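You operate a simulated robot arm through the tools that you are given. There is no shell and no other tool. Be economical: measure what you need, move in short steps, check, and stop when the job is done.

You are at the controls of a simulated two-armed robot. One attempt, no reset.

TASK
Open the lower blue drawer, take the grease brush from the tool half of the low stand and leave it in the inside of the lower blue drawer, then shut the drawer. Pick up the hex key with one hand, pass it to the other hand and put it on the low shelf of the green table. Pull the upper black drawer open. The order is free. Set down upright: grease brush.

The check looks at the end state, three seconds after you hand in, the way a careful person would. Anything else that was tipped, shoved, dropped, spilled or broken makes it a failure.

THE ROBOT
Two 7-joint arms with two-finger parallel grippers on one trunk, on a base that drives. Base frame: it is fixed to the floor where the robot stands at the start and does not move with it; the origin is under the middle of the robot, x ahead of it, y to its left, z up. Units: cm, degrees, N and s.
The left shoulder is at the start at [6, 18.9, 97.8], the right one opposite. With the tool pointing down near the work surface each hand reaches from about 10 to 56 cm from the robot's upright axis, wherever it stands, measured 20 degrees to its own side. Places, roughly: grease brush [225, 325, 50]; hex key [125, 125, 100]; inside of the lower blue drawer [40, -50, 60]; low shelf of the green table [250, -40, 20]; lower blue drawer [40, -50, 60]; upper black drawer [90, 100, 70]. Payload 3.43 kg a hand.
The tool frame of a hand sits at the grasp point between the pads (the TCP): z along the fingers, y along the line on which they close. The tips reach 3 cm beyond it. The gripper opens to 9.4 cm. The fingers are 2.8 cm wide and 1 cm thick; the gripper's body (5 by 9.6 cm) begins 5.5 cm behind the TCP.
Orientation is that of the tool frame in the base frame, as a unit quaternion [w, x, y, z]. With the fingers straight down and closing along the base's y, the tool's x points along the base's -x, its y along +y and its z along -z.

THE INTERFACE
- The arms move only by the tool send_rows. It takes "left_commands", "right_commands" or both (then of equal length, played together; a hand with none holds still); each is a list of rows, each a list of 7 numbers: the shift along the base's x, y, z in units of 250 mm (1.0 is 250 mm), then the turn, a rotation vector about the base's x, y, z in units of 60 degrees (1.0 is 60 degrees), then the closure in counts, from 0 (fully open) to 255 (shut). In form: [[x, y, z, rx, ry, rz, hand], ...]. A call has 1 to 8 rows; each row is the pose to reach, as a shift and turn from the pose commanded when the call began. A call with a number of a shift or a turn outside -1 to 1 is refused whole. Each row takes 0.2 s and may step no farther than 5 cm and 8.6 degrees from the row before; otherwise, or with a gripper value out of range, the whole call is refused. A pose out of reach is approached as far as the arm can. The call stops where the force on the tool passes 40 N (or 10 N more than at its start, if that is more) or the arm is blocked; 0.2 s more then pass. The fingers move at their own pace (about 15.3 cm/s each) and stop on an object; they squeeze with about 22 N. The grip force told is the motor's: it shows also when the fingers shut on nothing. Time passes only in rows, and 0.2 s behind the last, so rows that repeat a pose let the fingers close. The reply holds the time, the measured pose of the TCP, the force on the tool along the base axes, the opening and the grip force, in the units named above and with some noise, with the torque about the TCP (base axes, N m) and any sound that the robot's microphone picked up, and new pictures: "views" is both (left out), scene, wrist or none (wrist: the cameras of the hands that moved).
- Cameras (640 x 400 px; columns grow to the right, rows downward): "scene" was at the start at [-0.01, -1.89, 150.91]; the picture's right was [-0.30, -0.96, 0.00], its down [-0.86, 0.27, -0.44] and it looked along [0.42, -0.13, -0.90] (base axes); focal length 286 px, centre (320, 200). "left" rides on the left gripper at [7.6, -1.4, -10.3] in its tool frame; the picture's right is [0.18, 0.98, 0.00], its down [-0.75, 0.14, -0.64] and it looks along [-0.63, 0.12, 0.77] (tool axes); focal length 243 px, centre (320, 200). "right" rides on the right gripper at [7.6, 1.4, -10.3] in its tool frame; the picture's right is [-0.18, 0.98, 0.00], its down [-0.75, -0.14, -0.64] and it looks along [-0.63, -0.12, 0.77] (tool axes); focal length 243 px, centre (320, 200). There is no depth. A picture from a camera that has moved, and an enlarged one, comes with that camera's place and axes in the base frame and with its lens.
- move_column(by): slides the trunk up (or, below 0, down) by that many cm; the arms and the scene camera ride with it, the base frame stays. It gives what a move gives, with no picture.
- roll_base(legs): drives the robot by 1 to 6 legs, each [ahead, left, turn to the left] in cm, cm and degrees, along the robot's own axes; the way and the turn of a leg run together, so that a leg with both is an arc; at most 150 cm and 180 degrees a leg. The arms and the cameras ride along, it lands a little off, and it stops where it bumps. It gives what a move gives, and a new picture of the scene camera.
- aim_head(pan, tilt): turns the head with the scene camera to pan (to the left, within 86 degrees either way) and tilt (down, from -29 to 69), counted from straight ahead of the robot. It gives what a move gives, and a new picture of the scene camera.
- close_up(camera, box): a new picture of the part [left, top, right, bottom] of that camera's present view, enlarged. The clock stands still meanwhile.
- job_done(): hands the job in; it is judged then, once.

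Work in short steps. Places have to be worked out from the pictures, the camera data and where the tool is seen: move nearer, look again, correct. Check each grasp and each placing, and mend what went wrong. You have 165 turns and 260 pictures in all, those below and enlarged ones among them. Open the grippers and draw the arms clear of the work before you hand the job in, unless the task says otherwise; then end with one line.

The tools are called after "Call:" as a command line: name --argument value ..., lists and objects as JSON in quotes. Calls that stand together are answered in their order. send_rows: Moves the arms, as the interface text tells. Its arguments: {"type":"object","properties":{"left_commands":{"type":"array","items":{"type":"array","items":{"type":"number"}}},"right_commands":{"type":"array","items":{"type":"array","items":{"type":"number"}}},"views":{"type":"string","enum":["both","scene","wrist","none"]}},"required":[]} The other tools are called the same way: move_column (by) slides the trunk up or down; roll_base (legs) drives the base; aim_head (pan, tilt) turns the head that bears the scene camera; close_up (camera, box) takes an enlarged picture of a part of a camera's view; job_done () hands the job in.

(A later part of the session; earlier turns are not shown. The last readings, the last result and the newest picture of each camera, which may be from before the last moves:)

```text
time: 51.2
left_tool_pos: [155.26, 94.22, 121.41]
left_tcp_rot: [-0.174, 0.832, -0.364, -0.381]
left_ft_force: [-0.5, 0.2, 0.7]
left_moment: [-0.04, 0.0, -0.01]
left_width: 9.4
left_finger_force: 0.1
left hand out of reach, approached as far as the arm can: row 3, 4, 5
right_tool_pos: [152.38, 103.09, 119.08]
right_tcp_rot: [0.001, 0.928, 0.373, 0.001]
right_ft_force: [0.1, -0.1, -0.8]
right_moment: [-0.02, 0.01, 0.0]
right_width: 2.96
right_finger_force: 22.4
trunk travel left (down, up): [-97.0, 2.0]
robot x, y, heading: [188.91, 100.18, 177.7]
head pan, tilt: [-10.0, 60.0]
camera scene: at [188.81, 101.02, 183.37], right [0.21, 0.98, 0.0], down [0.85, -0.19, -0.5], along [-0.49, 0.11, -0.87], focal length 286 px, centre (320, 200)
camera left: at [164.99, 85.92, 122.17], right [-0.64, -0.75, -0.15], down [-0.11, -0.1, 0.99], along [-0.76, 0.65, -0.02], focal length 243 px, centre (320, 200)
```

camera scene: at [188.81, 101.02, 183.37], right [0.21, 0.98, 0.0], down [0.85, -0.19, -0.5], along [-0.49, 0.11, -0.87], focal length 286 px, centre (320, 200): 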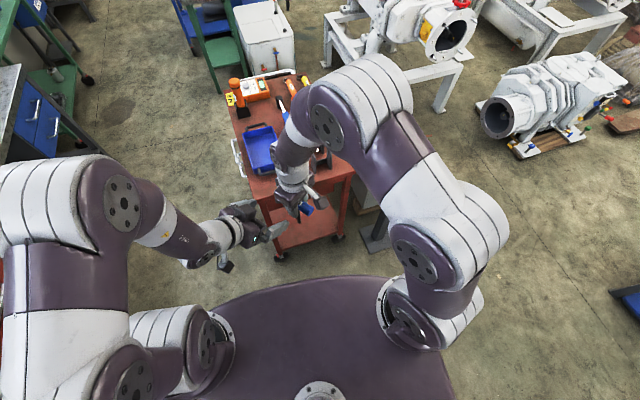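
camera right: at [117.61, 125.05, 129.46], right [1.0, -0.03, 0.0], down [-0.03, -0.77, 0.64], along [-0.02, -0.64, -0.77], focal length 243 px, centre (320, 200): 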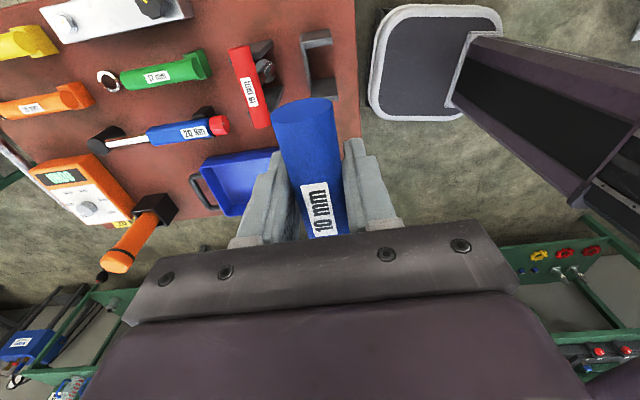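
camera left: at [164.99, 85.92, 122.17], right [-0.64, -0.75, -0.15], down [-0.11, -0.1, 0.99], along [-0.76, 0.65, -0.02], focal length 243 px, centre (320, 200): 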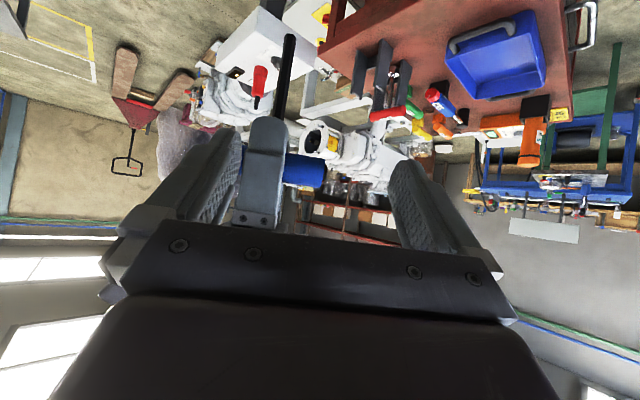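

Left hand hit its reach limit near the body; I shift the handover point farther forward and left. Left first, then right.

Call:
send_rows --left_commands '[[-0.06, -0.1, -0.02, 0, 0, 0, 0], [-0.12, -0.2, -0.03, 0, 0, 0, 0]]' --views "none"

Call:
send_rows --right_commands '[[-0.1, -0.08, 0.01, 0, 0, 0, 255], [-0.2, -0.16, 0.02, 0, 0, 0, 255], [-0.284, -0.228, 0.02, 0, 0, 0, 255]]' --views "none"

Call:
close_up --camera "left" --box '[80, 0, 560, 300]'

```text
time: 51.8
left_tool_pos: [152.17, 89.25, 120.38]
left_tcp_rot: [-0.168, 0.83, -0.364, -0.388]
left_ft_force: [-0.3, 0.8, 0.4]
left_moment: [0.02, -0.03, -0.02]
left_width: 9.41
left_finger_force: 0.1
right_tool_pos: [152.32, 102.89, 118.89]
right_tcp_rot: [-0.001, 0.928, 0.373, 0.001]
right_ft_force: [0.7, -0.8, -0.8]
right_moment: [0.01, 0.02, -0.01]
right_width: 2.97
right_finger_force: 22.5
trunk travel left (down, up): [-97.0, 2.0]
robot x, y, heading: [189.1, 99.76, 177.4]
head pan, tilt: [-10.0, 60.0]
```

```text
time: 52.6
left_tool_pos: [152.2, 89.32, 120.42]
left_tcp_rot: [-0.168, 0.83, -0.365, -0.388]
left_ft_force: [-0.1, -0.3, -0.2]
left_moment: [0.0, 0.0, 0.02]
left_width: 9.4
left_finger_force: 0.1
right_tool_pos: [145.27, 97.17, 119.37]
right_tcp_rot: [0.0, 0.928, 0.372, 0.0]
right_ft_force: [0.2, 0.2, -1.4]
right_moment: [0.03, -0.02, 0.02]
right_width: 2.96
right_finger_force: 21.5
trunk travel left (down, up): [-97.0, 2.0]
robot x, y, heading: [188.93, 99.91, 177.7]
head pan, tilt: [-10.0, 60.0]
```

```text
1.33 times, centred on (320, 150) of left
camera zoom: at [161.91, 80.91, 121.16], right [-0.64, -0.75, -0.14], down [-0.1, -0.1, 0.99], along [-0.76, 0.65, -0.01], focal length 324 px, centre (320, 267)
```

zoom: 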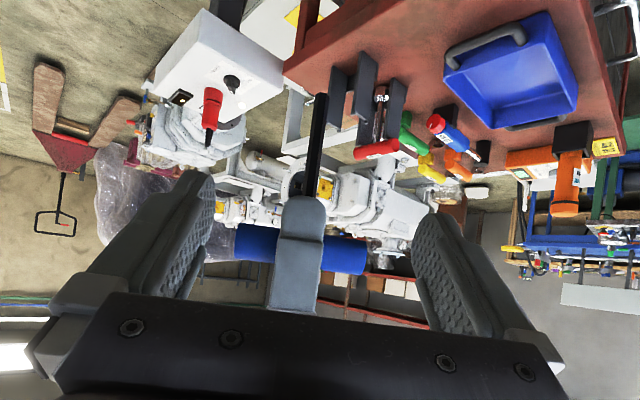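

Aligned. Advance along the finger axis to the shaft, then close.

Call:
send_rows --left_commands '[[-0.065, 0.07, -0.083, 0, 0, 0, 0], [-0.13, 0.138, -0.166, 0, 0, 0, 0], [-0.19, 0.2, -0.25, 0, 0, 0, 0], [-0.248, 0.262, -0.326, 0, 0, 0, 0]]' --views "wrist"

```text
time: 53.6
left_tool_pos: [145.88, 95.8, 112.14]
left_tcp_rot: [-0.167, 0.831, -0.364, -0.387]
left_ft_force: [0.3, -0.2, -0.1]
left_moment: [0.0, -0.05, 0.01]
left_width: 9.41
left_finger_force: 0.0
right_tool_pos: [145.29, 97.29, 119.48]
right_tcp_rot: [0.001, 0.928, 0.373, 0.001]
right_ft_force: [0.8, 1.0, -0.9]
right_moment: [-0.03, -0.02, -0.03]
right_width: 2.96
right_finger_force: 21.7
trunk travel left (down, up): [-97.0, 2.0]
robot x, y, heading: [189.44, 99.85, 177.6]
head pan, tilt: [-10.0, 60.0]
camera left: at [155.66, 87.55, 112.98], right [-0.64, -0.76, -0.14], down [-0.1, -0.1, 0.99], along [-0.76, 0.65, -0.01], focal length 243 px, centre (320, 200)
```

left: 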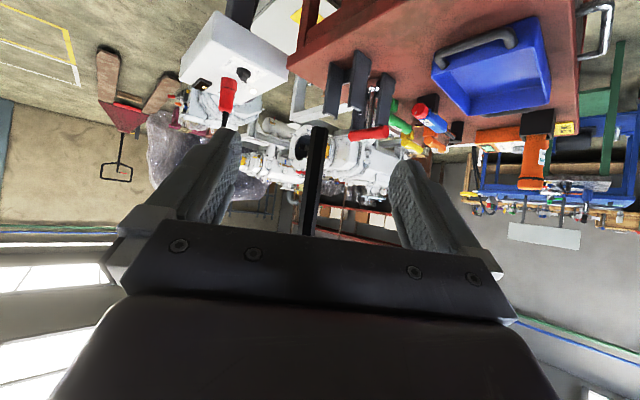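

Shaft is centred between the left fingers. Close.

Call:
send_rows --left_commands '[[0, 0, 0, 0, 0, 0, 255], [0, 0, 0, 0, 0, 0, 255], [0, 0, 0, 0, 0, 0, 255], [0, 0, 0, 0, 0, 0, 255]]' --views "wrist"

```text
time: 54.6
left_tool_pos: [146.01, 95.86, 112.27]
left_tcp_rot: [-0.168, 0.83, -0.365, -0.388]
left_ft_force: [9.4, 14.0, 1.4]
left_moment: [-0.5, 0.23, -0.19]
left_width: 1.0
left_finger_force: 21.8
right_tool_pos: [145.17, 97.19, 119.59]
right_tcp_rot: [0.0, 0.929, 0.371, -0.001]
right_ft_force: [-8.3, -13.4, -3.2]
right_moment: [-0.43, 0.43, -0.04]
right_width: 2.99
right_finger_force: 21.7
trunk travel left (down, up): [-97.0, 2.0]
robot x, y, heading: [188.86, 100.01, 177.6]
head pan, tilt: [-10.0, 60.0]
camera left: at [155.83, 87.49, 113.03], right [-0.64, -0.75, -0.14], down [-0.1, -0.1, 0.99], along [-0.76, 0.65, -0.01], focal length 243 px, centre (320, 200)
```

left: 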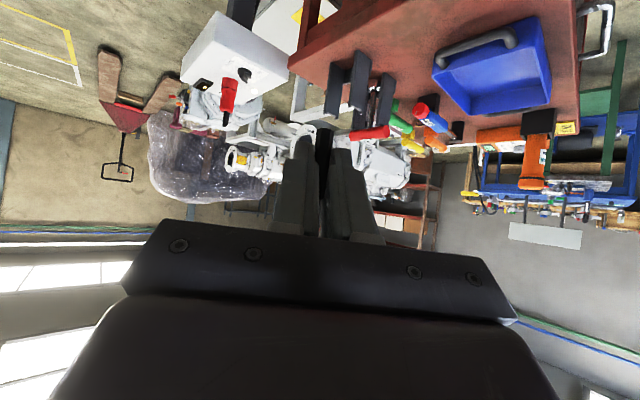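

Left holds the shaft (1.0 cm). Open right and lift it straight up.

Call:
send_rows --right_commands '[[0, 0, 0, 0, 0, 0, 60], [0, 0, 0, 0, 0, 0, 60], [0, 0, 0.12, 0, 0, 0, 60], [0, 0, 0.3, 0, 0, 0, 60], [-0.05, 0.1, 0.4, 0, 0, 0, 60]]' --views "both"

```text
time: 54.9
left_tool_pos: [146.28, 95.64, 111.89]
left_tcp_rot: [-0.167, 0.834, -0.36, -0.383]
left_ft_force: [25.7, -23.7, 16.4]
left_moment: [1.5, 1.85, 0.32]
left_width: 0.96
left_finger_force: 22.0
right_tool_pos: [145.03, 97.82, 119.29]
right_tcp_rot: [-0.004, 0.929, 0.371, 0.003]
right_ft_force: [-25.9, 24.6, -18.3]
right_moment: [0.67, 0.33, -0.64]
right_width: 5.18
right_finger_force: 0.1
trunk travel left (down, up): [-97.0, 2.0]
robot x, y, heading: [189.37, 100.26, 177.7]
head pan, tilt: [-10.0, 60.0]
stopped in row 1 (left hand): the force on the tool passed its limit at 46 N (the readings are from after the stop); the commanded pose is now the measured one
camera scene: at [188.72, 100.96, 183.38], right [0.21, 0.98, 0.0], down [0.85, -0.19, -0.5], along [-0.49, 0.11, -0.87], focal length 286 px, centre (320, 200)
camera right: at [151.63, 101.93, 129.6], right [0.54, -0.84, -0.01], down [-0.64, -0.42, 0.64], along [-0.54, -0.34, -0.77], focal length 243 px, centre (320, 200)
```

scene: 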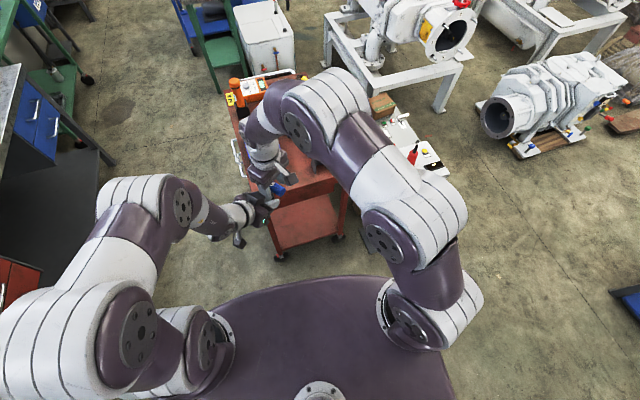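
right: 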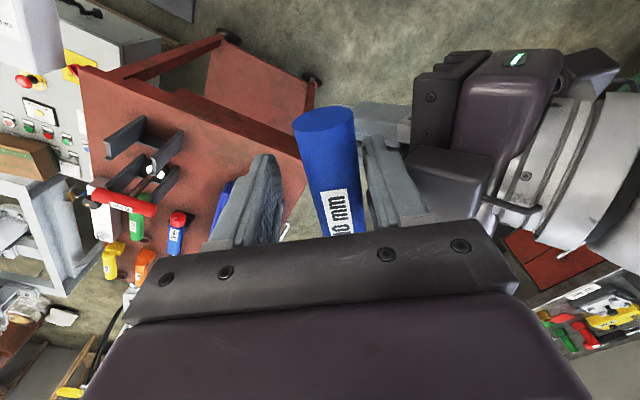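

The right finger pressed against the left gripper's body while opening. Close slightly to about 4.3 cm, then lift.

Call:
send_rows --right_commands '[[0, 0, 0, 0, 0, 0, 138], [0, 0, 0, 0, 0, 0, 138]]' --views "wrist"

```text
time: 55.5
left_tool_pos: [146.12, 95.71, 112.08]
left_tcp_rot: [-0.166, 0.833, -0.362, -0.385]
left_ft_force: [1.3, -0.5, -0.8]
left_moment: [0.02, 0.04, 0.04]
left_width: 0.92
left_finger_force: 22.3
right_tool_pos: [145.35, 97.64, 119.4]
right_tcp_rot: [-0.003, 0.929, 0.371, 0.001]
right_ft_force: [-0.9, 0.2, 0.0]
right_moment: [-0.04, -0.01, -0.03]
right_width: 4.27
right_finger_force: 0.0
trunk travel left (down, up): [-97.0, 2.0]
robot x, y, heading: [189.13, 99.81, 177.7]
head pan, tilt: [-10.0, 60.0]
camera right: at [151.72, 101.75, 129.69], right [0.54, -0.84, 0.0], down [-0.64, -0.42, 0.64], along [-0.54, -0.35, -0.77], focal length 243 px, centre (320, 200)
```

right: 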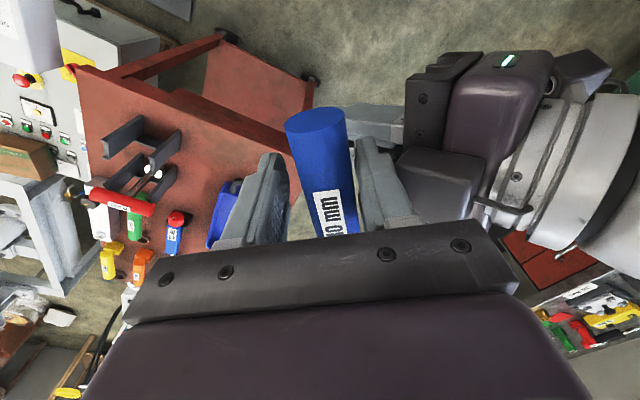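

Forces gone, handle free. Lift the right hand.

Call:
send_rows --right_commands '[[0, 0, 0.08, 0, 0, 0, 138], [0, 0, 0.18, 0, 0, 0, 138], [0, 0, 0.3, 0, 0, 0, 138], [0, 0, 0.4, 0, 0, 0, 138]]' --views "both"

```text
time: 56.5
left_tool_pos: [146.22, 95.64, 112.07]
left_tcp_rot: [-0.166, 0.833, -0.361, -0.386]
left_ft_force: [-0.6, -0.6, 0.3]
left_moment: [0.01, -0.05, -0.01]
left_width: 0.94
left_finger_force: 22.0
right_tool_pos: [145.31, 97.56, 129.28]
right_tcp_rot: [-0.003, 0.928, 0.372, 0.002]
right_ft_force: [0.4, -0.8, 0.1]
right_moment: [0.03, 0.01, -0.03]
right_width: 4.29
right_finger_force: 0.0
trunk travel left (down, up): [-97.0, 2.0]
robot x, y, heading: [189.36, 99.58, 177.3]
head pan, tilt: [-10.0, 60.0]
camera scene: at [188.82, 100.93, 183.37], right [0.21, 0.98, 0.0], down [0.85, -0.19, -0.5], along [-0.49, 0.11, -0.87], focal length 286 px, centre (320, 200)
camera right: at [151.82, 101.68, 139.56], right [0.54, -0.84, 0.0], down [-0.64, -0.42, 0.64], along [-0.54, -0.34, -0.77], focal length 243 px, centre (320, 200)
```

scene: 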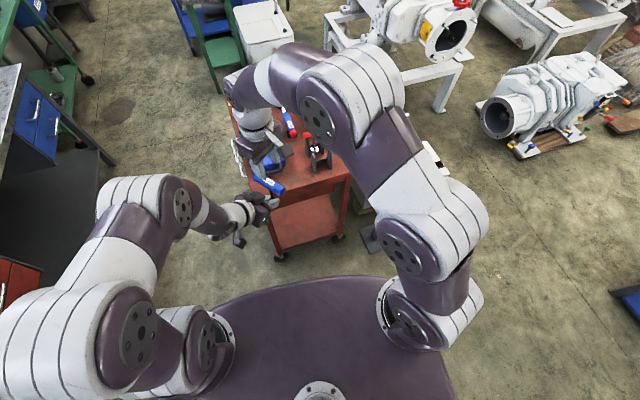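
right: 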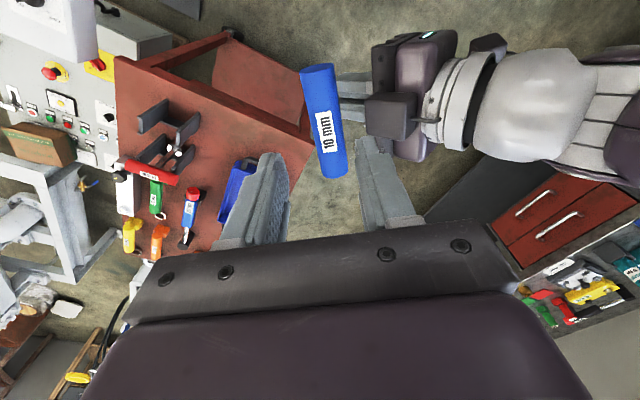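

Handover done: left holds the hex key. Now park the left hand to its side and return the right hand to its default orientation.

Call:
send_rows --right_commands '[[0, 0.08, 0, 0, 0, -0.12, 60], [0, 0.18, 0, 0, 0, -0.25, 60], [0, 0.28, -0.05, 0, 0, -0.37, 60], [0, 0.38, -0.15, 0, 0, -0.5, 60], [0, 0.48, -0.25, 0, 0, -0.62, 60], [0, 0.58, -0.35, 0, 0, -0.74, 60]]' --left_commands '[[0, -0.1, 0, 0, 0, 0, 255], [0, -0.2, 0, 0, 0, 0, 255], [0, -0.3, 0, 0, 0, 0, 255], [0, -0.4, 0, 0, 0, 0, 255], [0, -0.5, 0, 0, 0, 0, 255], [0, -0.6, 0, 0, 0, 0, 255]]' --views "none"

Call:
roll_base --legs '[[0, 64, 0], [0, 0, -80]]'

```text
time: 57.9
left_tool_pos: [146.14, 80.36, 111.8]
left_tcp_rot: [-0.167, 0.833, -0.361, -0.385]
left_ft_force: [0.7, 0.3, 0.5]
left_moment: [-0.01, 0.01, -0.01]
left_width: 0.94
left_finger_force: 21.7
right_tool_pos: [144.95, 112.06, 120.57]
right_tcp_rot: [-0.001, 1.0, -0.009, 0.003]
right_ft_force: [-0.4, 0.2, -0.5]
right_moment: [-0.01, -0.01, 0.03]
right_width: 7.19
right_finger_force: 0.0
trunk travel left (down, up): [-97.0, 2.0]
robot x, y, heading: [188.99, 99.88, 177.8]
head pan, tilt: [-10.0, 60.0]
```

```text
time: 64.8
left_tool_pos: [159.18, 74.5, 111.83]
left_tcp_rot: [0.373, -0.416, 0.807, 0.192]
left_ft_force: [0.0, -1.1, -0.5]
left_moment: [-0.02, 0.0, 0.01]
left_width: 0.94
left_finger_force: 22.0
right_tool_pos: [189.79, 81.99, 120.61]
right_tcp_rot: [0.0, 0.77, -0.638, 0.003]
right_ft_force: [-0.3, -0.5, 0.0]
right_moment: [-0.02, 0.02, 0.0]
right_width: 7.2
right_finger_force: 0.1
trunk travel left (down, up): [-97.0, 2.0]
robot x, y, heading: [186.69, 36.32, 99.4]
head pan, tilt: [-10.0, 60.0]
camera scene: at [187.8, 36.87, 183.38], right [1.0, -0.01, 0.0], down [-0.01, -0.87, -0.5], along [0.01, 0.5, -0.87], focal length 286 px, centre (320, 200)
```

scene: 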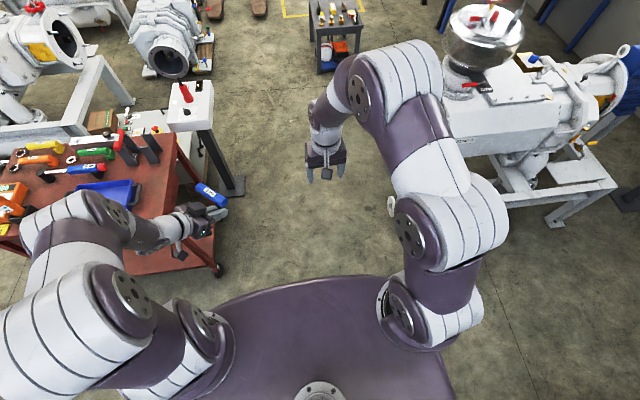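

Slide left to stand before the black drawers.

Call:
roll_base --legs '[[0, 95, 0]]'

Call:
aim_head --pan -5 --tilt 60

```text
time: 69.7
left_tool_pos: [67.5, 60.45, 111.85]
left_tcp_rot: [0.374, -0.412, 0.808, 0.191]
left_ft_force: [0.6, -0.1, 0.1]
left_moment: [-0.03, 0.04, 0.03]
left_width: 0.93
left_finger_force: 22.0
right_tool_pos: [98.3, 67.39, 120.56]
right_tcp_rot: [0.001, 0.767, -0.642, 0.004]
right_ft_force: [-0.9, 0.3, -0.1]
right_moment: [-0.02, -0.04, 0.0]
right_width: 7.19
right_finger_force: 0.1
trunk travel left (down, up): [-97.0, 2.0]
robot x, y, heading: [94.78, 21.59, 98.8]
head pan, tilt: [-10.0, 60.0]
camera scene: at [95.88, 22.5, 183.38], right [1.0, -0.02, 0.0], down [-0.02, -0.87, -0.5], along [0.01, 0.5, -0.87], focal length 286 px, centre (320, 200)
```

scene: 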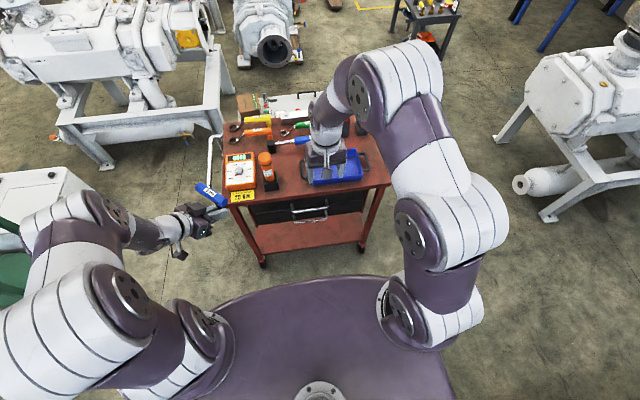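

```text
time: 70.4
left_tool_pos: [67.37, 60.44, 111.73]
left_tcp_rot: [0.374, -0.412, 0.809, 0.191]
left_ft_force: [-0.2, 0.2, 0.3]
left_moment: [-0.05, -0.01, 0.01]
left_width: 0.94
left_finger_force: 21.8
right_tool_pos: [98.24, 67.46, 120.58]
right_tcp_rot: [0.001, 0.768, -0.641, 0.004]
right_ft_force: [0.5, -0.8, 0.2]
right_moment: [0.01, 0.02, -0.04]
right_width: 7.18
right_finger_force: 0.0
trunk travel left (down, up): [-97.0, 2.0]
robot x, y, heading: [94.75, 21.66, 98.7]
head pan, tilt: [-5.0, 60.0]
camera scene: at [95.2, 22.48, 183.38], right [1.0, 0.06, 0.0], down [0.05, -0.86, -0.5], along [-0.03, 0.5, -0.87], focal length 286 px, centre (320, 200)
```

scene: 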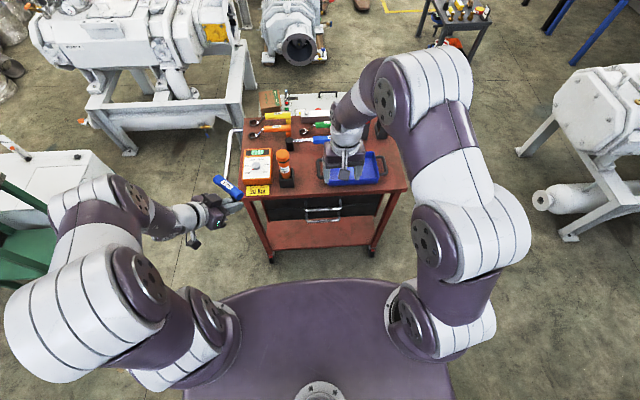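

Call:
close_up --camera "scene" --box '[235, 170, 415, 270]'

```text
3.56 times, centred on (325, 220) of scene
camera zoom: at [95.2, 22.48, 183.38], right [1.0, 0.06, 0.0], down [0.05, -0.86, -0.5], along [-0.03, 0.5, -0.87], focal length 1018 px, centre (302, 129)
```

zoom: 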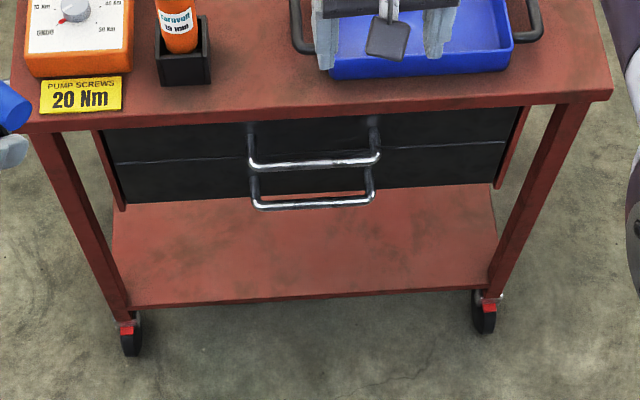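

Upper black handle bar ≈(93.2,81.3,73.2), ~15 cm long, yaw ≈8°. Lower the trunk, then turn the right hand: yaw 90°, then pitch fingers forward.

Call:
move_column --by -33

Call:
send_rows --right_commands '[[0, -0.02, 0, 0, 0, 0.125, 60], [0, -0.06, 0, 0, 0, 0.25, 60], [0, -0.1, 0, 0, 0, 0.375, 60], [0, -0.14, 0, 0, 0, 0.5, 60], [0, -0.18, 0, 0, 0, 0.625, 60], [0, -0.22, 0, 0, 0, 0.75, 60], [0, -0.26, 0, 0, 0, 0.875, 60], [0, -0.3, 0, 0, 0, 1.0, 60]]' --views "none"

Call:
send_rows --right_commands '[[0, 0, 0, 0, 0, 0.125, 60], [0, 0, 0, 0, 0, 0.25, 60], [0, 0, 0, 0, 0, 0.375, 60], [0, 0, 0, 0, 0, 0.49, 60]]' --views "none"

Call:
send_rows --right_commands '[[0, 0, 0, 0.123, 0.019, 0, 60], [0, 0, 0, 0.247, 0.038, 0, 60], [0, 0, 0, 0.37, 0.057, 0, 60], [0, 0, 0, 0.494, 0.076, 0, 60], [0, 0, 0, 0.617, 0.096, 0, 60], [0, 0, 0, 0.741, 0.115, 0, 60], [0, 0, 0, 0.864, 0.134, 0, 60], [0, 0, 0, 0.988, 0.153, 0, 60]]' --views "wrist"

```text
time: 73.6
left_tool_pos: [67.48, 60.38, 78.9]
left_tcp_rot: [0.374, -0.413, 0.808, 0.191]
left_ft_force: [-0.4, 0.5, -0.5]
left_moment: [0.0, 0.0, 0.0]
left_width: 0.94
left_finger_force: 21.9
right_tool_pos: [98.08, 67.4, 87.52]
right_tcp_rot: [0.0, 0.767, -0.642, 0.003]
right_ft_force: [-0.2, 0.4, 0.8]
right_moment: [-0.03, 0.0, 0.01]
right_width: 7.18
right_finger_force: 0.1
trunk travel left (down, up): [-64.0, 35.0]
robot x, y, heading: [94.62, 21.82, 98.4]
head pan, tilt: [-5.0, 60.0]
```

```text
time: 75.4
left_tool_pos: [67.44, 60.31, 78.83]
left_tcp_rot: [0.374, -0.413, 0.809, 0.191]
left_ft_force: [-0.3, -0.2, -0.5]
left_moment: [-0.04, 0.02, -0.01]
left_width: 0.95
left_finger_force: 22.1
right_tool_pos: [98.25, 60.04, 87.7]
right_tcp_rot: [-0.002, 0.985, -0.171, 0.004]
right_ft_force: [0.4, -0.2, -0.2]
right_moment: [-0.03, -0.04, -0.04]
right_width: 7.17
right_finger_force: 0.0
trunk travel left (down, up): [-64.0, 35.0]
robot x, y, heading: [94.54, 21.68, 98.7]
head pan, tilt: [-5.0, 60.0]
```

```text
time: 76.4
left_tool_pos: [67.39, 60.43, 78.82]
left_tcp_rot: [0.373, -0.412, 0.809, 0.191]
left_ft_force: [-0.2, 0.8, 1.1]
left_moment: [-0.04, 0.04, 0.0]
left_width: 0.96
left_finger_force: 21.4
right_tool_pos: [98.33, 60.04, 87.56]
right_tcp_rot: [-0.002, 0.996, 0.084, 0.002]
right_ft_force: [-0.1, 0.0, -0.3]
right_moment: [-0.02, -0.03, 0.0]
right_width: 7.21
right_finger_force: 0.0
trunk travel left (down, up): [-64.0, 35.0]
robot x, y, heading: [94.47, 21.78, 98.3]
head pan, tilt: [-5.0, 60.0]
```

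```text
time: 78.2
left_tool_pos: [67.43, 60.37, 78.84]
left_tcp_rot: [0.374, -0.412, 0.809, 0.19]
left_ft_force: [0.1, 0.5, 0.3]
left_moment: [0.03, 0.02, -0.01]
left_width: 0.98
left_finger_force: 22.5
right_tool_pos: [97.62, 60.59, 87.64]
right_tcp_rot: [-0.499, 0.863, 0.071, -0.033]
right_ft_force: [-0.2, -0.5, -1.0]
right_moment: [0.0, -0.01, 0.01]
right_width: 7.16
right_finger_force: 0.1
right hand out of reach, approached as far as the arm can: row 4, 8
trunk travel left (down, up): [-64.0, 35.0]
robot x, y, heading: [94.67, 21.57, 98.6]
head pan, tilt: [-5.0, 60.0]
camera right: at [106.6, 52.3, 91.7], right [-0.09, -0.51, -0.85], down [-0.68, -0.6, 0.43], along [-0.73, 0.62, -0.29], focal length 243 px, centre (320, 200)
```

right: 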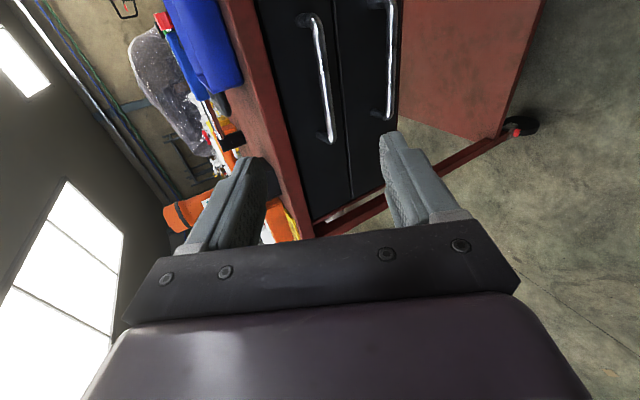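

Too close to the body for full pitch; move forward and down while finishing the pitch.

Call:
send_rows --right_commands '[[-0.02, 0.09, -0.12, 0.09, 0.013, 0, 130], [-0.05, 0.18, -0.24, 0.19, 0.027, 0, 130], [-0.075, 0.27, -0.36, 0.29, 0.04, 0, 130], [-0.1, 0.36, -0.47, 0.39, 0.055, 0, 130], [-0.124, 0.456, -0.576, 0.495, 0.07, 0, 130]]' --views "both"

```text
time: 79.2
left_tool_pos: [67.55, 60.33, 78.9]
left_tcp_rot: [0.373, -0.412, 0.809, 0.191]
left_ft_force: [-0.1, -0.2, -0.2]
left_moment: [0.01, 0.03, -0.04]
left_width: 0.92
left_finger_force: 21.6
right_tool_pos: [91.27, 79.18, 79.98]
right_tcp_rot: [-0.646, 0.76, 0.067, -0.034]
right_ft_force: [0.4, -0.2, 0.3]
right_moment: [0.03, -0.02, -0.02]
right_width: 4.61
right_finger_force: 0.0
right hand out of reach, approached as far as the arm can: row 1, 2, 3, 4
trunk travel left (down, up): [-64.0, 35.0]
robot x, y, heading: [94.59, 22.07, 98.5]
head pan, tilt: [-5.0, 60.0]
stopped in row 4 (right hand): the force on the tool passed its limit at 174 N (the readings are from after the stop); the commanded pose is now the measured one
camera scene: at [95.27, 22.25, 150.37], right [1.0, 0.06, 0.0], down [0.05, -0.86, -0.5], along [-0.03, 0.5, -0.87], focal length 286 px, centre (320, 200)
camera right: at [100.22, 70.02, 80.65], right [-0.12, -0.18, -0.98], down [-0.66, -0.72, 0.22], along [-0.74, 0.67, -0.03], focal length 243 px, centre (320, 200)
```

scene: 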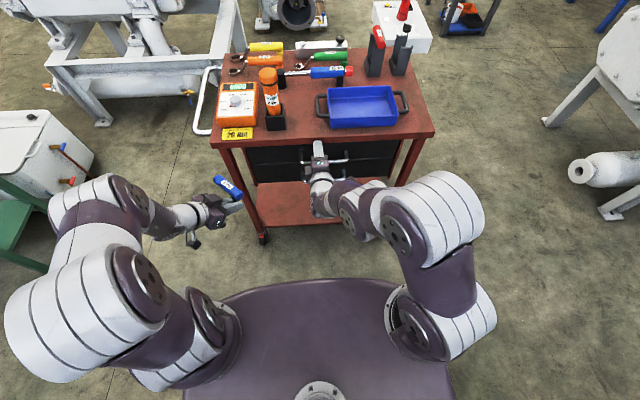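
right: 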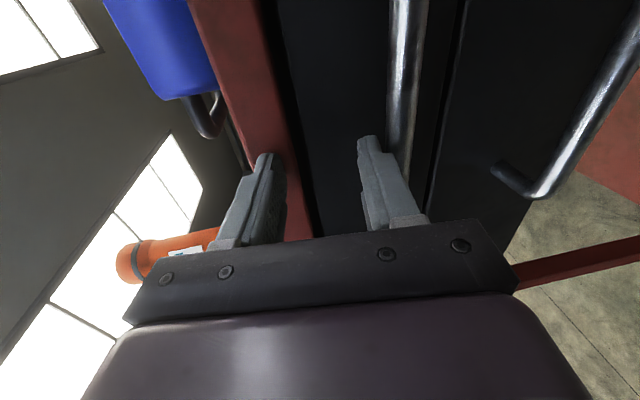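

The hand overshot into the table edge (force stop). Back off gently and check that nothing on the trolley has moved.

Call:
send_rows --right_commands '[[0.01, -0.12, 0, 0, 0, 0, 130], [0.03, -0.24, -0.03, 0, 0, 0, 130], [0.05, -0.34, -0.1, 0, 0, 0, 130]]' --views "both"

Call:
close_up --camera "scene" --box '[190, 0, 450, 240]'

```text
time: 79.5
left_tool_pos: [67.48, 60.31, 78.76]
left_tcp_rot: [0.374, -0.411, 0.809, 0.191]
left_ft_force: [0.5, -1.0, 0.0]
left_moment: [-0.04, 0.01, 0.02]
left_width: 0.92
left_finger_force: 22.6
right_tool_pos: [91.09, 79.2, 80.02]
right_tcp_rot: [-0.646, 0.759, 0.07, -0.032]
right_ft_force: [-0.5, -0.3, 0.0]
right_moment: [0.03, 0.02, 0.0]
right_width: 4.63
right_finger_force: 0.0
right hand out of reach, approached as far as the arm can: row 1
trunk travel left (down, up): [-64.0, 35.0]
robot x, y, heading: [94.6, 21.56, 98.5]
head pan, tilt: [-5.0, 60.0]
stopped in row 1 (right hand): the force on the tool passed its limit at 58 N (the readings are from after the stop); the commanded pose is now the measured one
camera scene: at [95.2, 22.36, 150.36], right [1.0, 0.06, 0.0], down [0.05, -0.86, -0.5], along [-0.03, 0.5, -0.87], focal length 286 px, centre (320, 200)
camera right: at [100.21, 69.96, 80.56], right [-0.12, -0.18, -0.98], down [-0.66, -0.72, 0.21], along [-0.74, 0.67, -0.03], focal length 243 px, centre (320, 200)
```

scene: 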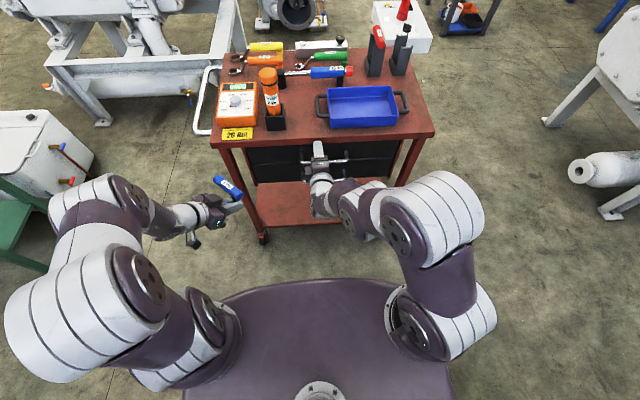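
right: 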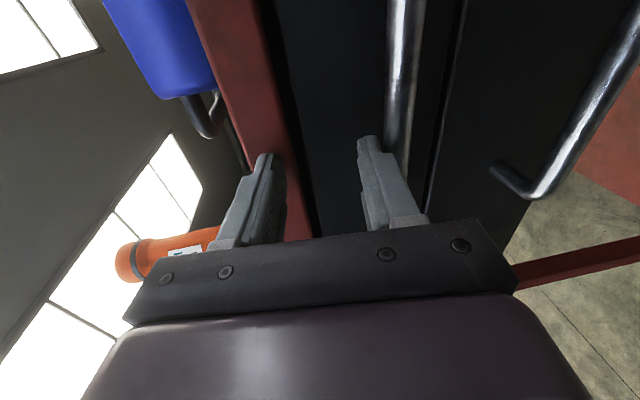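

```text
1.67 times, centred on (320, 120) of scene
camera zoom: at [95.2, 22.36, 150.36], right [1.0, 0.06, 0.0], down [0.05, -0.86, -0.5], along [-0.03, 0.5, -0.87], focal length 477 px, centre (320, 333)
```

zoom: 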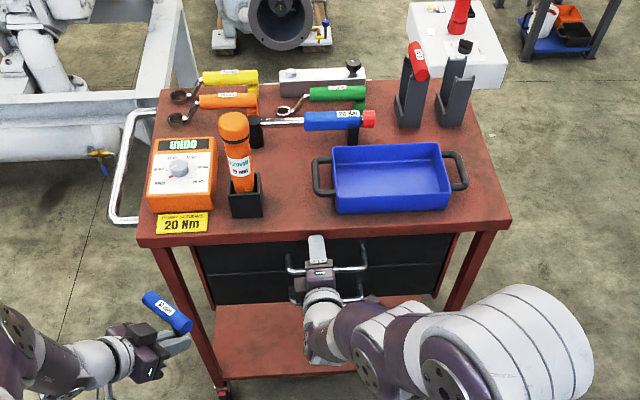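

Nothing tipped. The arm's inverse solution is awkward here, so I back the base straight out 10 cm instead.

Call:
roll_base --legs '[[-10, 0, 0]]'

```text
time: 80.6
left_tool_pos: [68.92, 50.44, 78.79]
left_tcp_rot: [0.373, -0.412, 0.809, 0.191]
left_ft_force: [-0.7, -1.2, 0.1]
left_moment: [-0.03, 0.03, 0.01]
left_width: 0.98
left_finger_force: 22.3
right_tool_pos: [92.66, 69.25, 80.02]
right_tcp_rot: [-0.646, 0.759, 0.069, -0.032]
right_ft_force: [-0.5, 0.0, 0.5]
right_moment: [-0.04, 0.0, 0.08]
right_width: 4.59
right_finger_force: 0.1
trunk travel left (down, up): [-64.0, 35.0]
robot x, y, heading: [95.92, 11.52, 98.1]
head pan, tilt: [-5.0, 60.0]
camera scene: at [96.7, 12.47, 150.38], right [1.0, 0.06, 0.0], down [0.05, -0.86, -0.5], along [-0.03, 0.5, -0.87], focal length 286 px, centre (320, 200)
```

scene: 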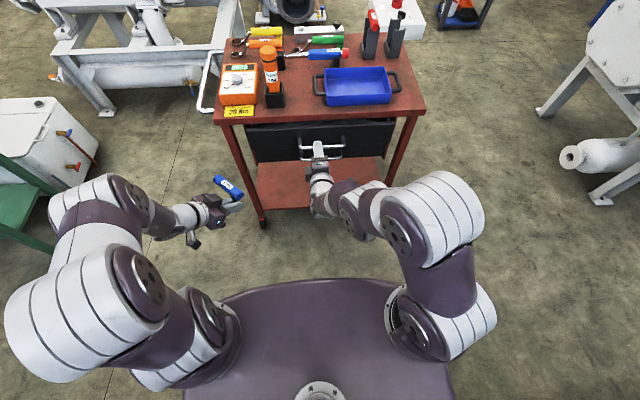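

Call:
close_up --camera "scene" --box '[220, 60, 430, 230]'

Call:
close_up --camera "right" --box '[120, 0, 640, 325]'

```text
2.35 times, centred on (325, 145) of scene
camera zoom: at [96.7, 12.47, 150.38], right [1.0, 0.06, 0.0], down [0.05, -0.86, -0.5], along [-0.03, 0.5, -0.87], focal length 674 px, centre (308, 329)
```

zoom: 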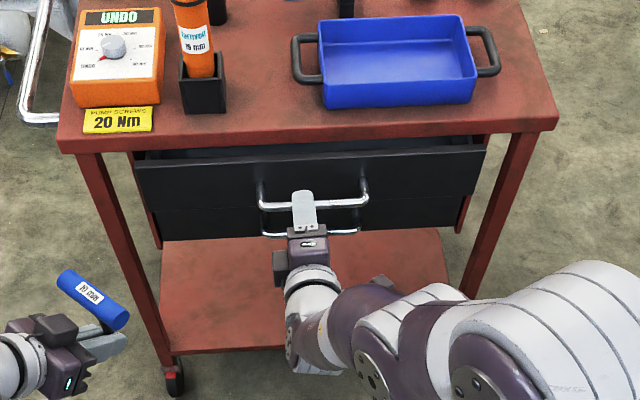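

```text
1.23 times, centred on (380, 162) of right
camera zoom: at [101.71, 60.09, 80.58], right [-0.12, -0.18, -0.98], down [-0.66, -0.72, 0.21], along [-0.74, 0.67, -0.03], focal length 299 px, centre (246, 246)
```

zoom: 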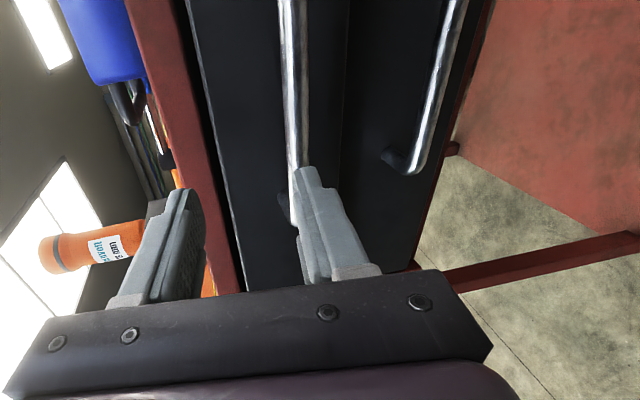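

The lower finger has hooked the upper drawer's bar and pulled it partly out. Clamp the bar.

Call:
send_rows --right_commands '[[0, 0, 0, 0, 0, 0, 255], [0, 0, 0, 0, 0, 0, 255], [0, 0, 0, 0, 0, 0, 255]]' --views "wrist"

```text
time: 81.4
left_tool_pos: [69.01, 50.68, 78.76]
left_tcp_rot: [0.374, -0.412, 0.809, 0.19]
left_ft_force: [-0.2, -1.0, 0.7]
left_moment: [-0.02, 0.03, 0.02]
left_width: 0.93
left_finger_force: 21.8
right_tool_pos: [92.54, 69.37, 79.88]
right_tcp_rot: [-0.646, 0.76, 0.069, -0.033]
right_ft_force: [-0.8, -0.1, -0.2]
right_moment: [-0.02, -0.01, 0.01]
right_width: 0.0
right_finger_force: 21.8
trunk travel left (down, up): [-64.0, 35.0]
robot x, y, heading: [96.06, 11.78, 98.5]
head pan, tilt: [-5.0, 60.0]
camera right: at [101.7, 60.17, 80.53], right [-0.12, -0.18, -0.98], down [-0.66, -0.72, 0.21], along [-0.74, 0.67, -0.03], focal length 243 px, centre (320, 200)
```

right: 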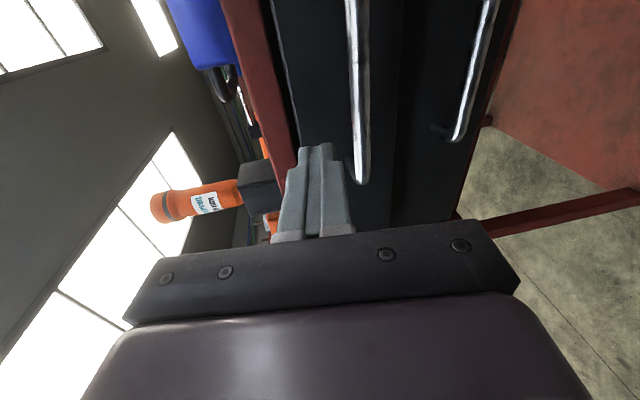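

Fingers closed above the bar (bar z≈74.5, ~y 78.5). Lower the trunk 5.3 cm, open the gripper, then check alignment before driving forward.

Call:
move_column --by -5.3

Call:
send_rows --right_commands '[[0, 0, 0, 0, 0, 0, 100], [0, 0, 0, 0, 0, 0, 100]]' --views "wrist"

```text
time: 82.4
left_tool_pos: [68.98, 50.61, 73.55]
left_tcp_rot: [0.373, -0.412, 0.809, 0.191]
left_ft_force: [0.0, 0.5, 0.3]
left_moment: [-0.05, 0.0, -0.03]
left_width: 0.93
left_finger_force: 21.8
right_tool_pos: [92.68, 69.38, 74.65]
right_tcp_rot: [-0.646, 0.759, 0.069, -0.032]
right_ft_force: [-0.3, 0.3, 0.3]
right_moment: [0.03, 0.01, 0.01]
right_width: 0.02
right_finger_force: 21.7
trunk travel left (down, up): [-58.7, 40.3]
robot x, y, heading: [96.0, 11.72, 98.6]
head pan, tilt: [-5.0, 60.0]
```

```text
time: 83.0
left_tool_pos: [68.96, 50.53, 73.49]
left_tcp_rot: [0.374, -0.412, 0.809, 0.191]
left_ft_force: [0.3, 0.0, -0.6]
left_moment: [-0.01, 0.03, 0.0]
left_width: 0.94
left_finger_force: 21.5
right_tool_pos: [92.6, 69.21, 74.62]
right_tcp_rot: [-0.647, 0.759, 0.069, -0.032]
right_ft_force: [0.3, 0.7, -0.5]
right_moment: [0.03, 0.02, -0.01]
right_width: 5.72
right_finger_force: 0.0
trunk travel left (down, up): [-58.7, 40.3]
robot x, y, heading: [96.23, 12.05, 98.3]
head pan, tilt: [-5.0, 60.0]
camera right: at [101.7, 60.15, 75.24], right [-0.12, -0.18, -0.98], down [-0.66, -0.72, 0.21], along [-0.74, 0.67, -0.03], focal length 243 px, centre (320, 200)
```

right: 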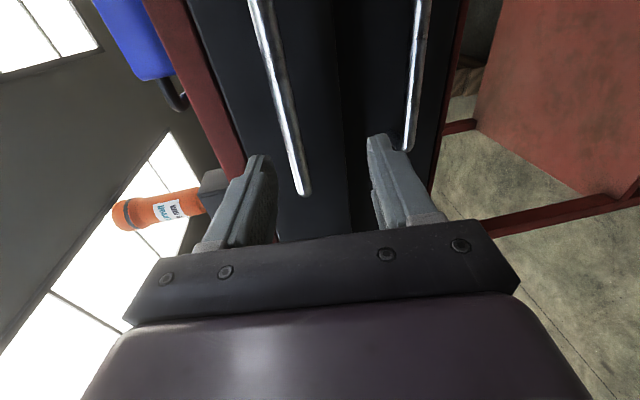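

Bar appears at z≈76.2. Raise 1.6 cm and drive forward 7.5 cm.

Call:
move_column --by 1.6

Call:
roll_base --legs '[[7.5, 0, 0]]'

Call:
close_up --camera "right" --box '[160, 0, 640, 300]'

```text
time: 83.6
left_tool_pos: [69.07, 50.59, 75.09]
left_tcp_rot: [0.373, -0.413, 0.809, 0.191]
left_ft_force: [-0.4, 0.4, -0.4]
left_moment: [-0.01, 0.01, 0.0]
left_width: 0.95
left_finger_force: 21.8
right_tool_pos: [92.59, 69.34, 76.18]
right_tcp_rot: [-0.646, 0.76, 0.069, -0.032]
right_ft_force: [-0.1, 0.4, 0.5]
right_moment: [0.02, 0.0, 0.01]
right_width: 5.72
right_finger_force: 0.1
trunk travel left (down, up): [-60.3, 38.7]
robot x, y, heading: [96.0, 11.88, 98.8]
head pan, tilt: [-5.0, 60.0]
```

```text
time: 84.6
left_tool_pos: [67.87, 57.94, 75.12]
left_tcp_rot: [0.373, -0.413, 0.809, 0.191]
left_ft_force: [0.6, 0.6, 0.1]
left_moment: [-0.02, 0.01, -0.02]
left_width: 0.96
left_finger_force: 21.5
right_tool_pos: [91.53, 76.74, 76.27]
right_tcp_rot: [-0.645, 0.76, 0.07, -0.032]
right_ft_force: [0.0, 0.5, -0.5]
right_moment: [0.05, 0.01, -0.02]
right_width: 5.73
right_finger_force: 0.1
trunk travel left (down, up): [-60.3, 38.7]
robot x, y, heading: [95.18, 19.16, 98.5]
head pan, tilt: [-5.0, 60.0]
camera scene: at [95.54, 20.12, 146.67], right [1.0, 0.06, 0.0], down [0.05, -0.87, -0.5], along [-0.03, 0.5, -0.87], focal length 286 px, centre (320, 200)
```

scene: 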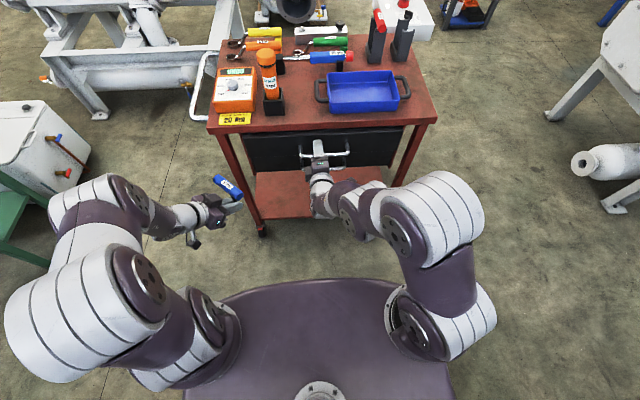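

```text
1.33 times, centred on (400, 150) of right
camera zoom: at [100.54, 67.59, 76.78], right [-0.12, -0.18, -0.98], down [-0.66, -0.72, 0.21], along [-0.74, 0.67, -0.04], focal length 324 px, centre (213, 267)
```

zoom: 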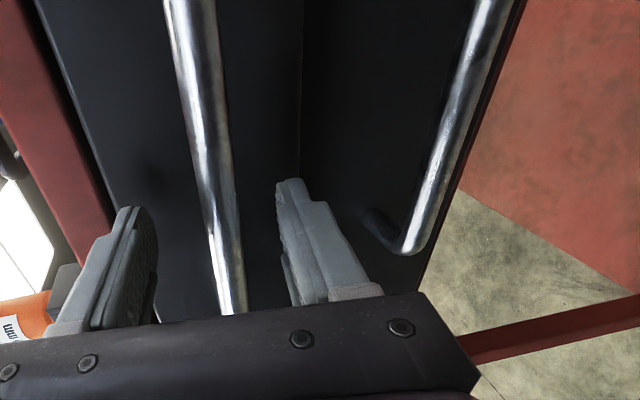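

Bar is between the fingers. Close.

Call:
send_rows --right_commands '[[0, 0, 0, 0, 0, 0, 255], [0, 0, 0, 0, 0, 0, 255], [0, 0, 0, 0, 0, 0, 255]]' --views "wrist"

```text
time: 85.4
left_tool_pos: [67.87, 58.14, 74.93]
left_tcp_rot: [0.373, -0.413, 0.808, 0.191]
left_ft_force: [-0.1, -0.6, 0.5]
left_moment: [0.02, 0.03, -0.01]
left_width: 0.92
left_finger_force: 21.6
right_tool_pos: [91.54, 76.76, 75.7]
right_tcp_rot: [-0.642, 0.763, 0.069, -0.032]
right_ft_force: [-1.5, -3.2, -31.7]
right_moment: [-0.34, 1.26, -0.46]
right_width: 1.48
right_finger_force: 45.1
trunk travel left (down, up): [-60.3, 38.7]
robot x, y, heading: [95.13, 18.79, 98.5]
head pan, tilt: [-5.0, 60.0]
camera right: at [100.63, 67.54, 76.46], right [-0.12, -0.19, -0.97], down [-0.66, -0.71, 0.22], along [-0.74, 0.67, -0.04], focal length 243 px, centre (320, 200)
```

right: 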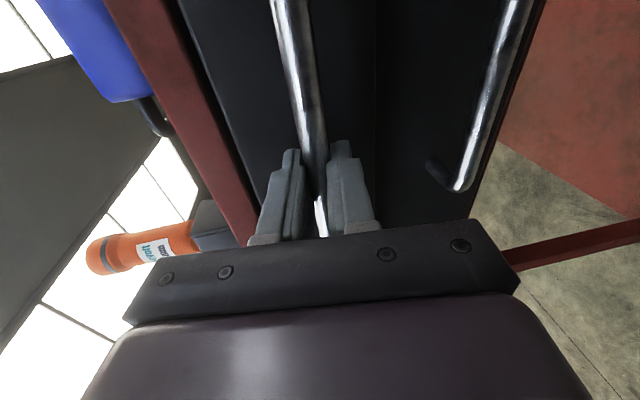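

Clamped on the bar. Relieve vertical preload by lowering 0.6 cm, then back the base 16 cm.

Call:
move_column --by -0.6

Call:
roll_base --legs '[[-16, 0, 0]]'

```text
time: 86.0
left_tool_pos: [67.86, 57.99, 74.44]
left_tcp_rot: [0.372, -0.412, 0.809, 0.19]
left_ft_force: [0.2, 0.4, 0.1]
left_moment: [0.03, -0.01, -0.02]
left_width: 0.95
left_finger_force: 22.0
right_tool_pos: [91.6, 76.87, 75.76]
right_tcp_rot: [-0.647, 0.759, 0.068, -0.034]
right_ft_force: [4.2, 2.2, -13.3]
right_moment: [-0.18, 0.93, -0.62]
right_width: 1.46
right_finger_force: 44.8
trunk travel left (down, up): [-59.7, 39.3]
robot x, y, heading: [94.77, 19.29, 98.6]
head pan, tilt: [-5.0, 60.0]
```

```text
time: 87.4
left_tool_pos: [70.35, 43.63, 74.49]
left_tcp_rot: [0.373, -0.411, 0.81, 0.19]
left_ft_force: [-0.1, 0.5, 0.7]
left_moment: [-0.02, 0.01, 0.01]
left_width: 0.93
left_finger_force: 22.1
right_tool_pos: [93.42, 62.19, 75.61]
right_tcp_rot: [-0.646, 0.759, 0.073, -0.036]
right_ft_force: [-2.8, -1.6, 2.8]
right_moment: [-0.2, 0.77, -0.72]
right_width: 1.48
right_finger_force: 45.1
trunk travel left (down, up): [-59.7, 39.3]
robot x, y, heading: [97.02, 4.98, 98.4]
head pan, tilt: [-5.0, 60.0]
stopped in leg 1: the robot was blocked; the commanded pose is now the measured one
camera scene: at [97.85, 5.54, 146.06], right [1.0, 0.06, 0.0], down [0.05, -0.86, -0.5], along [-0.03, 0.5, -0.87], focal length 286 px, centre (320, 200)
```

scene: 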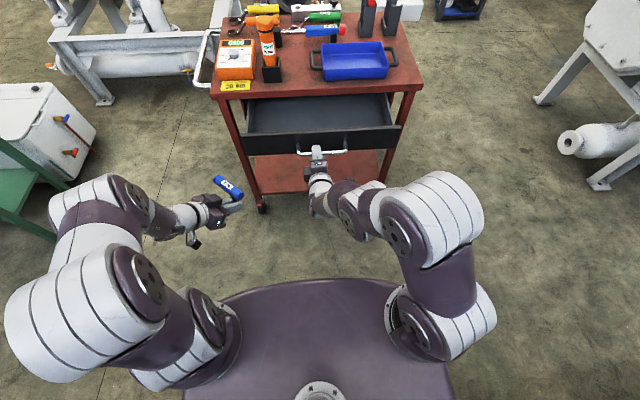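

The upper drawer is open wide (~18 cm). Release and withdraw the hand by small arm steps.

Call:
send_rows --right_commands '[[0, 0, 0, 0, 0, 0, 90], [0, 0, 0, 0, 0, 0, 90]]' --views "none"

Call:
send_rows --right_commands '[[0.003, -0.04, 0, 0, 0, 0, 90], [0.006, -0.08, 0, 0, 0, 0, 90]]' --views "wrist"

```text
time: 88.0
left_tool_pos: [70.31, 43.69, 74.54]
left_tcp_rot: [0.375, -0.41, 0.81, 0.189]
left_ft_force: [0.2, -0.7, 0.2]
left_moment: [-0.04, 0.01, 0.01]
left_width: 0.92
left_finger_force: 21.7
right_tool_pos: [93.58, 62.18, 75.62]
right_tcp_rot: [-0.645, 0.76, 0.075, -0.035]
right_ft_force: [-0.4, 0.6, -0.2]
right_moment: [0.01, -0.01, 0.0]
right_width: 6.09
right_finger_force: 0.0
trunk travel left (down, up): [-59.7, 39.3]
robot x, y, heading: [97.25, 5.12, 98.1]
head pan, tilt: [-5.0, 60.0]
```

```text
time: 88.6
left_tool_pos: [70.3, 43.68, 74.56]
left_tcp_rot: [0.374, -0.41, 0.81, 0.189]
left_ft_force: [0.5, 0.0, 0.5]
left_moment: [0.0, 0.02, 0.01]
left_width: 0.95
left_finger_force: 22.1
right_tool_pos: [93.47, 62.03, 75.73]
right_tcp_rot: [-0.645, 0.76, 0.075, -0.035]
right_ft_force: [-0.7, 0.2, -0.1]
right_moment: [0.0, -0.03, 0.04]
right_width: 6.09
right_finger_force: 0.1
right hand out of reach, approached as far as the arm can: row 1, 2
trunk travel left (down, up): [-59.7, 39.3]
robot x, y, heading: [97.68, 5.1, 98.4]
head pan, tilt: [-5.0, 60.0]
camera right: at [102.67, 53.15, 76.26], right [-0.12, -0.18, -0.98], down [-0.66, -0.72, 0.21], along [-0.75, 0.67, -0.04], focal length 243 px, centre (320, 200)
```

right: 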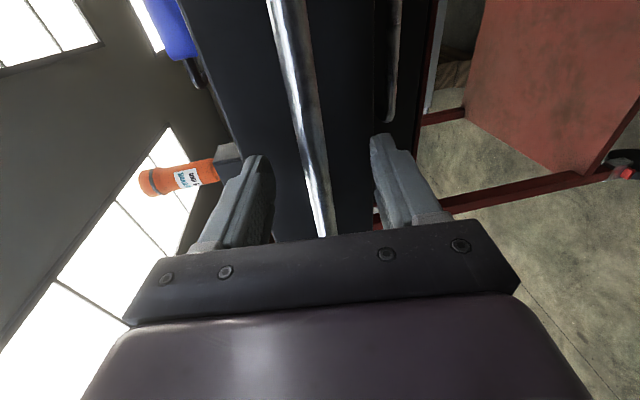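

Arm can't retract; try backing the base a few cm now that the bar is released.

Call:
roll_base --legs '[[-5, 0, 0]]'

```text
time: 89.3
left_tool_pos: [70.67, 43.75, 74.56]
left_tcp_rot: [0.373, -0.41, 0.811, 0.19]
left_ft_force: [0.4, 0.6, -0.6]
left_moment: [-0.04, 0.04, 0.04]
left_width: 0.93
left_finger_force: 21.8
right_tool_pos: [93.91, 62.17, 75.57]
right_tcp_rot: [-0.647, 0.759, 0.072, -0.034]
right_ft_force: [-0.4, -0.5, -0.9]
right_moment: [-0.03, -0.01, -0.01]
right_width: 6.09
right_finger_force: 0.1
trunk travel left (down, up): [-59.7, 39.3]
robot x, y, heading: [97.36, 4.82, 97.8]
head pan, tilt: [-5.0, 60.0]
stopped in leg 1: the robot was blocked; the commanded pose is now the measured one
camera scene: at [98.02, 5.52, 146.08], right [1.0, 0.05, 0.0], down [0.05, -0.86, -0.5], along [-0.03, 0.5, -0.87], focal length 286 px, centre (320, 200)
```

scene: 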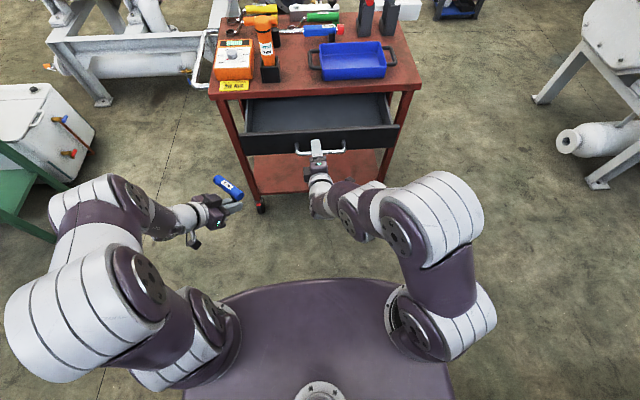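

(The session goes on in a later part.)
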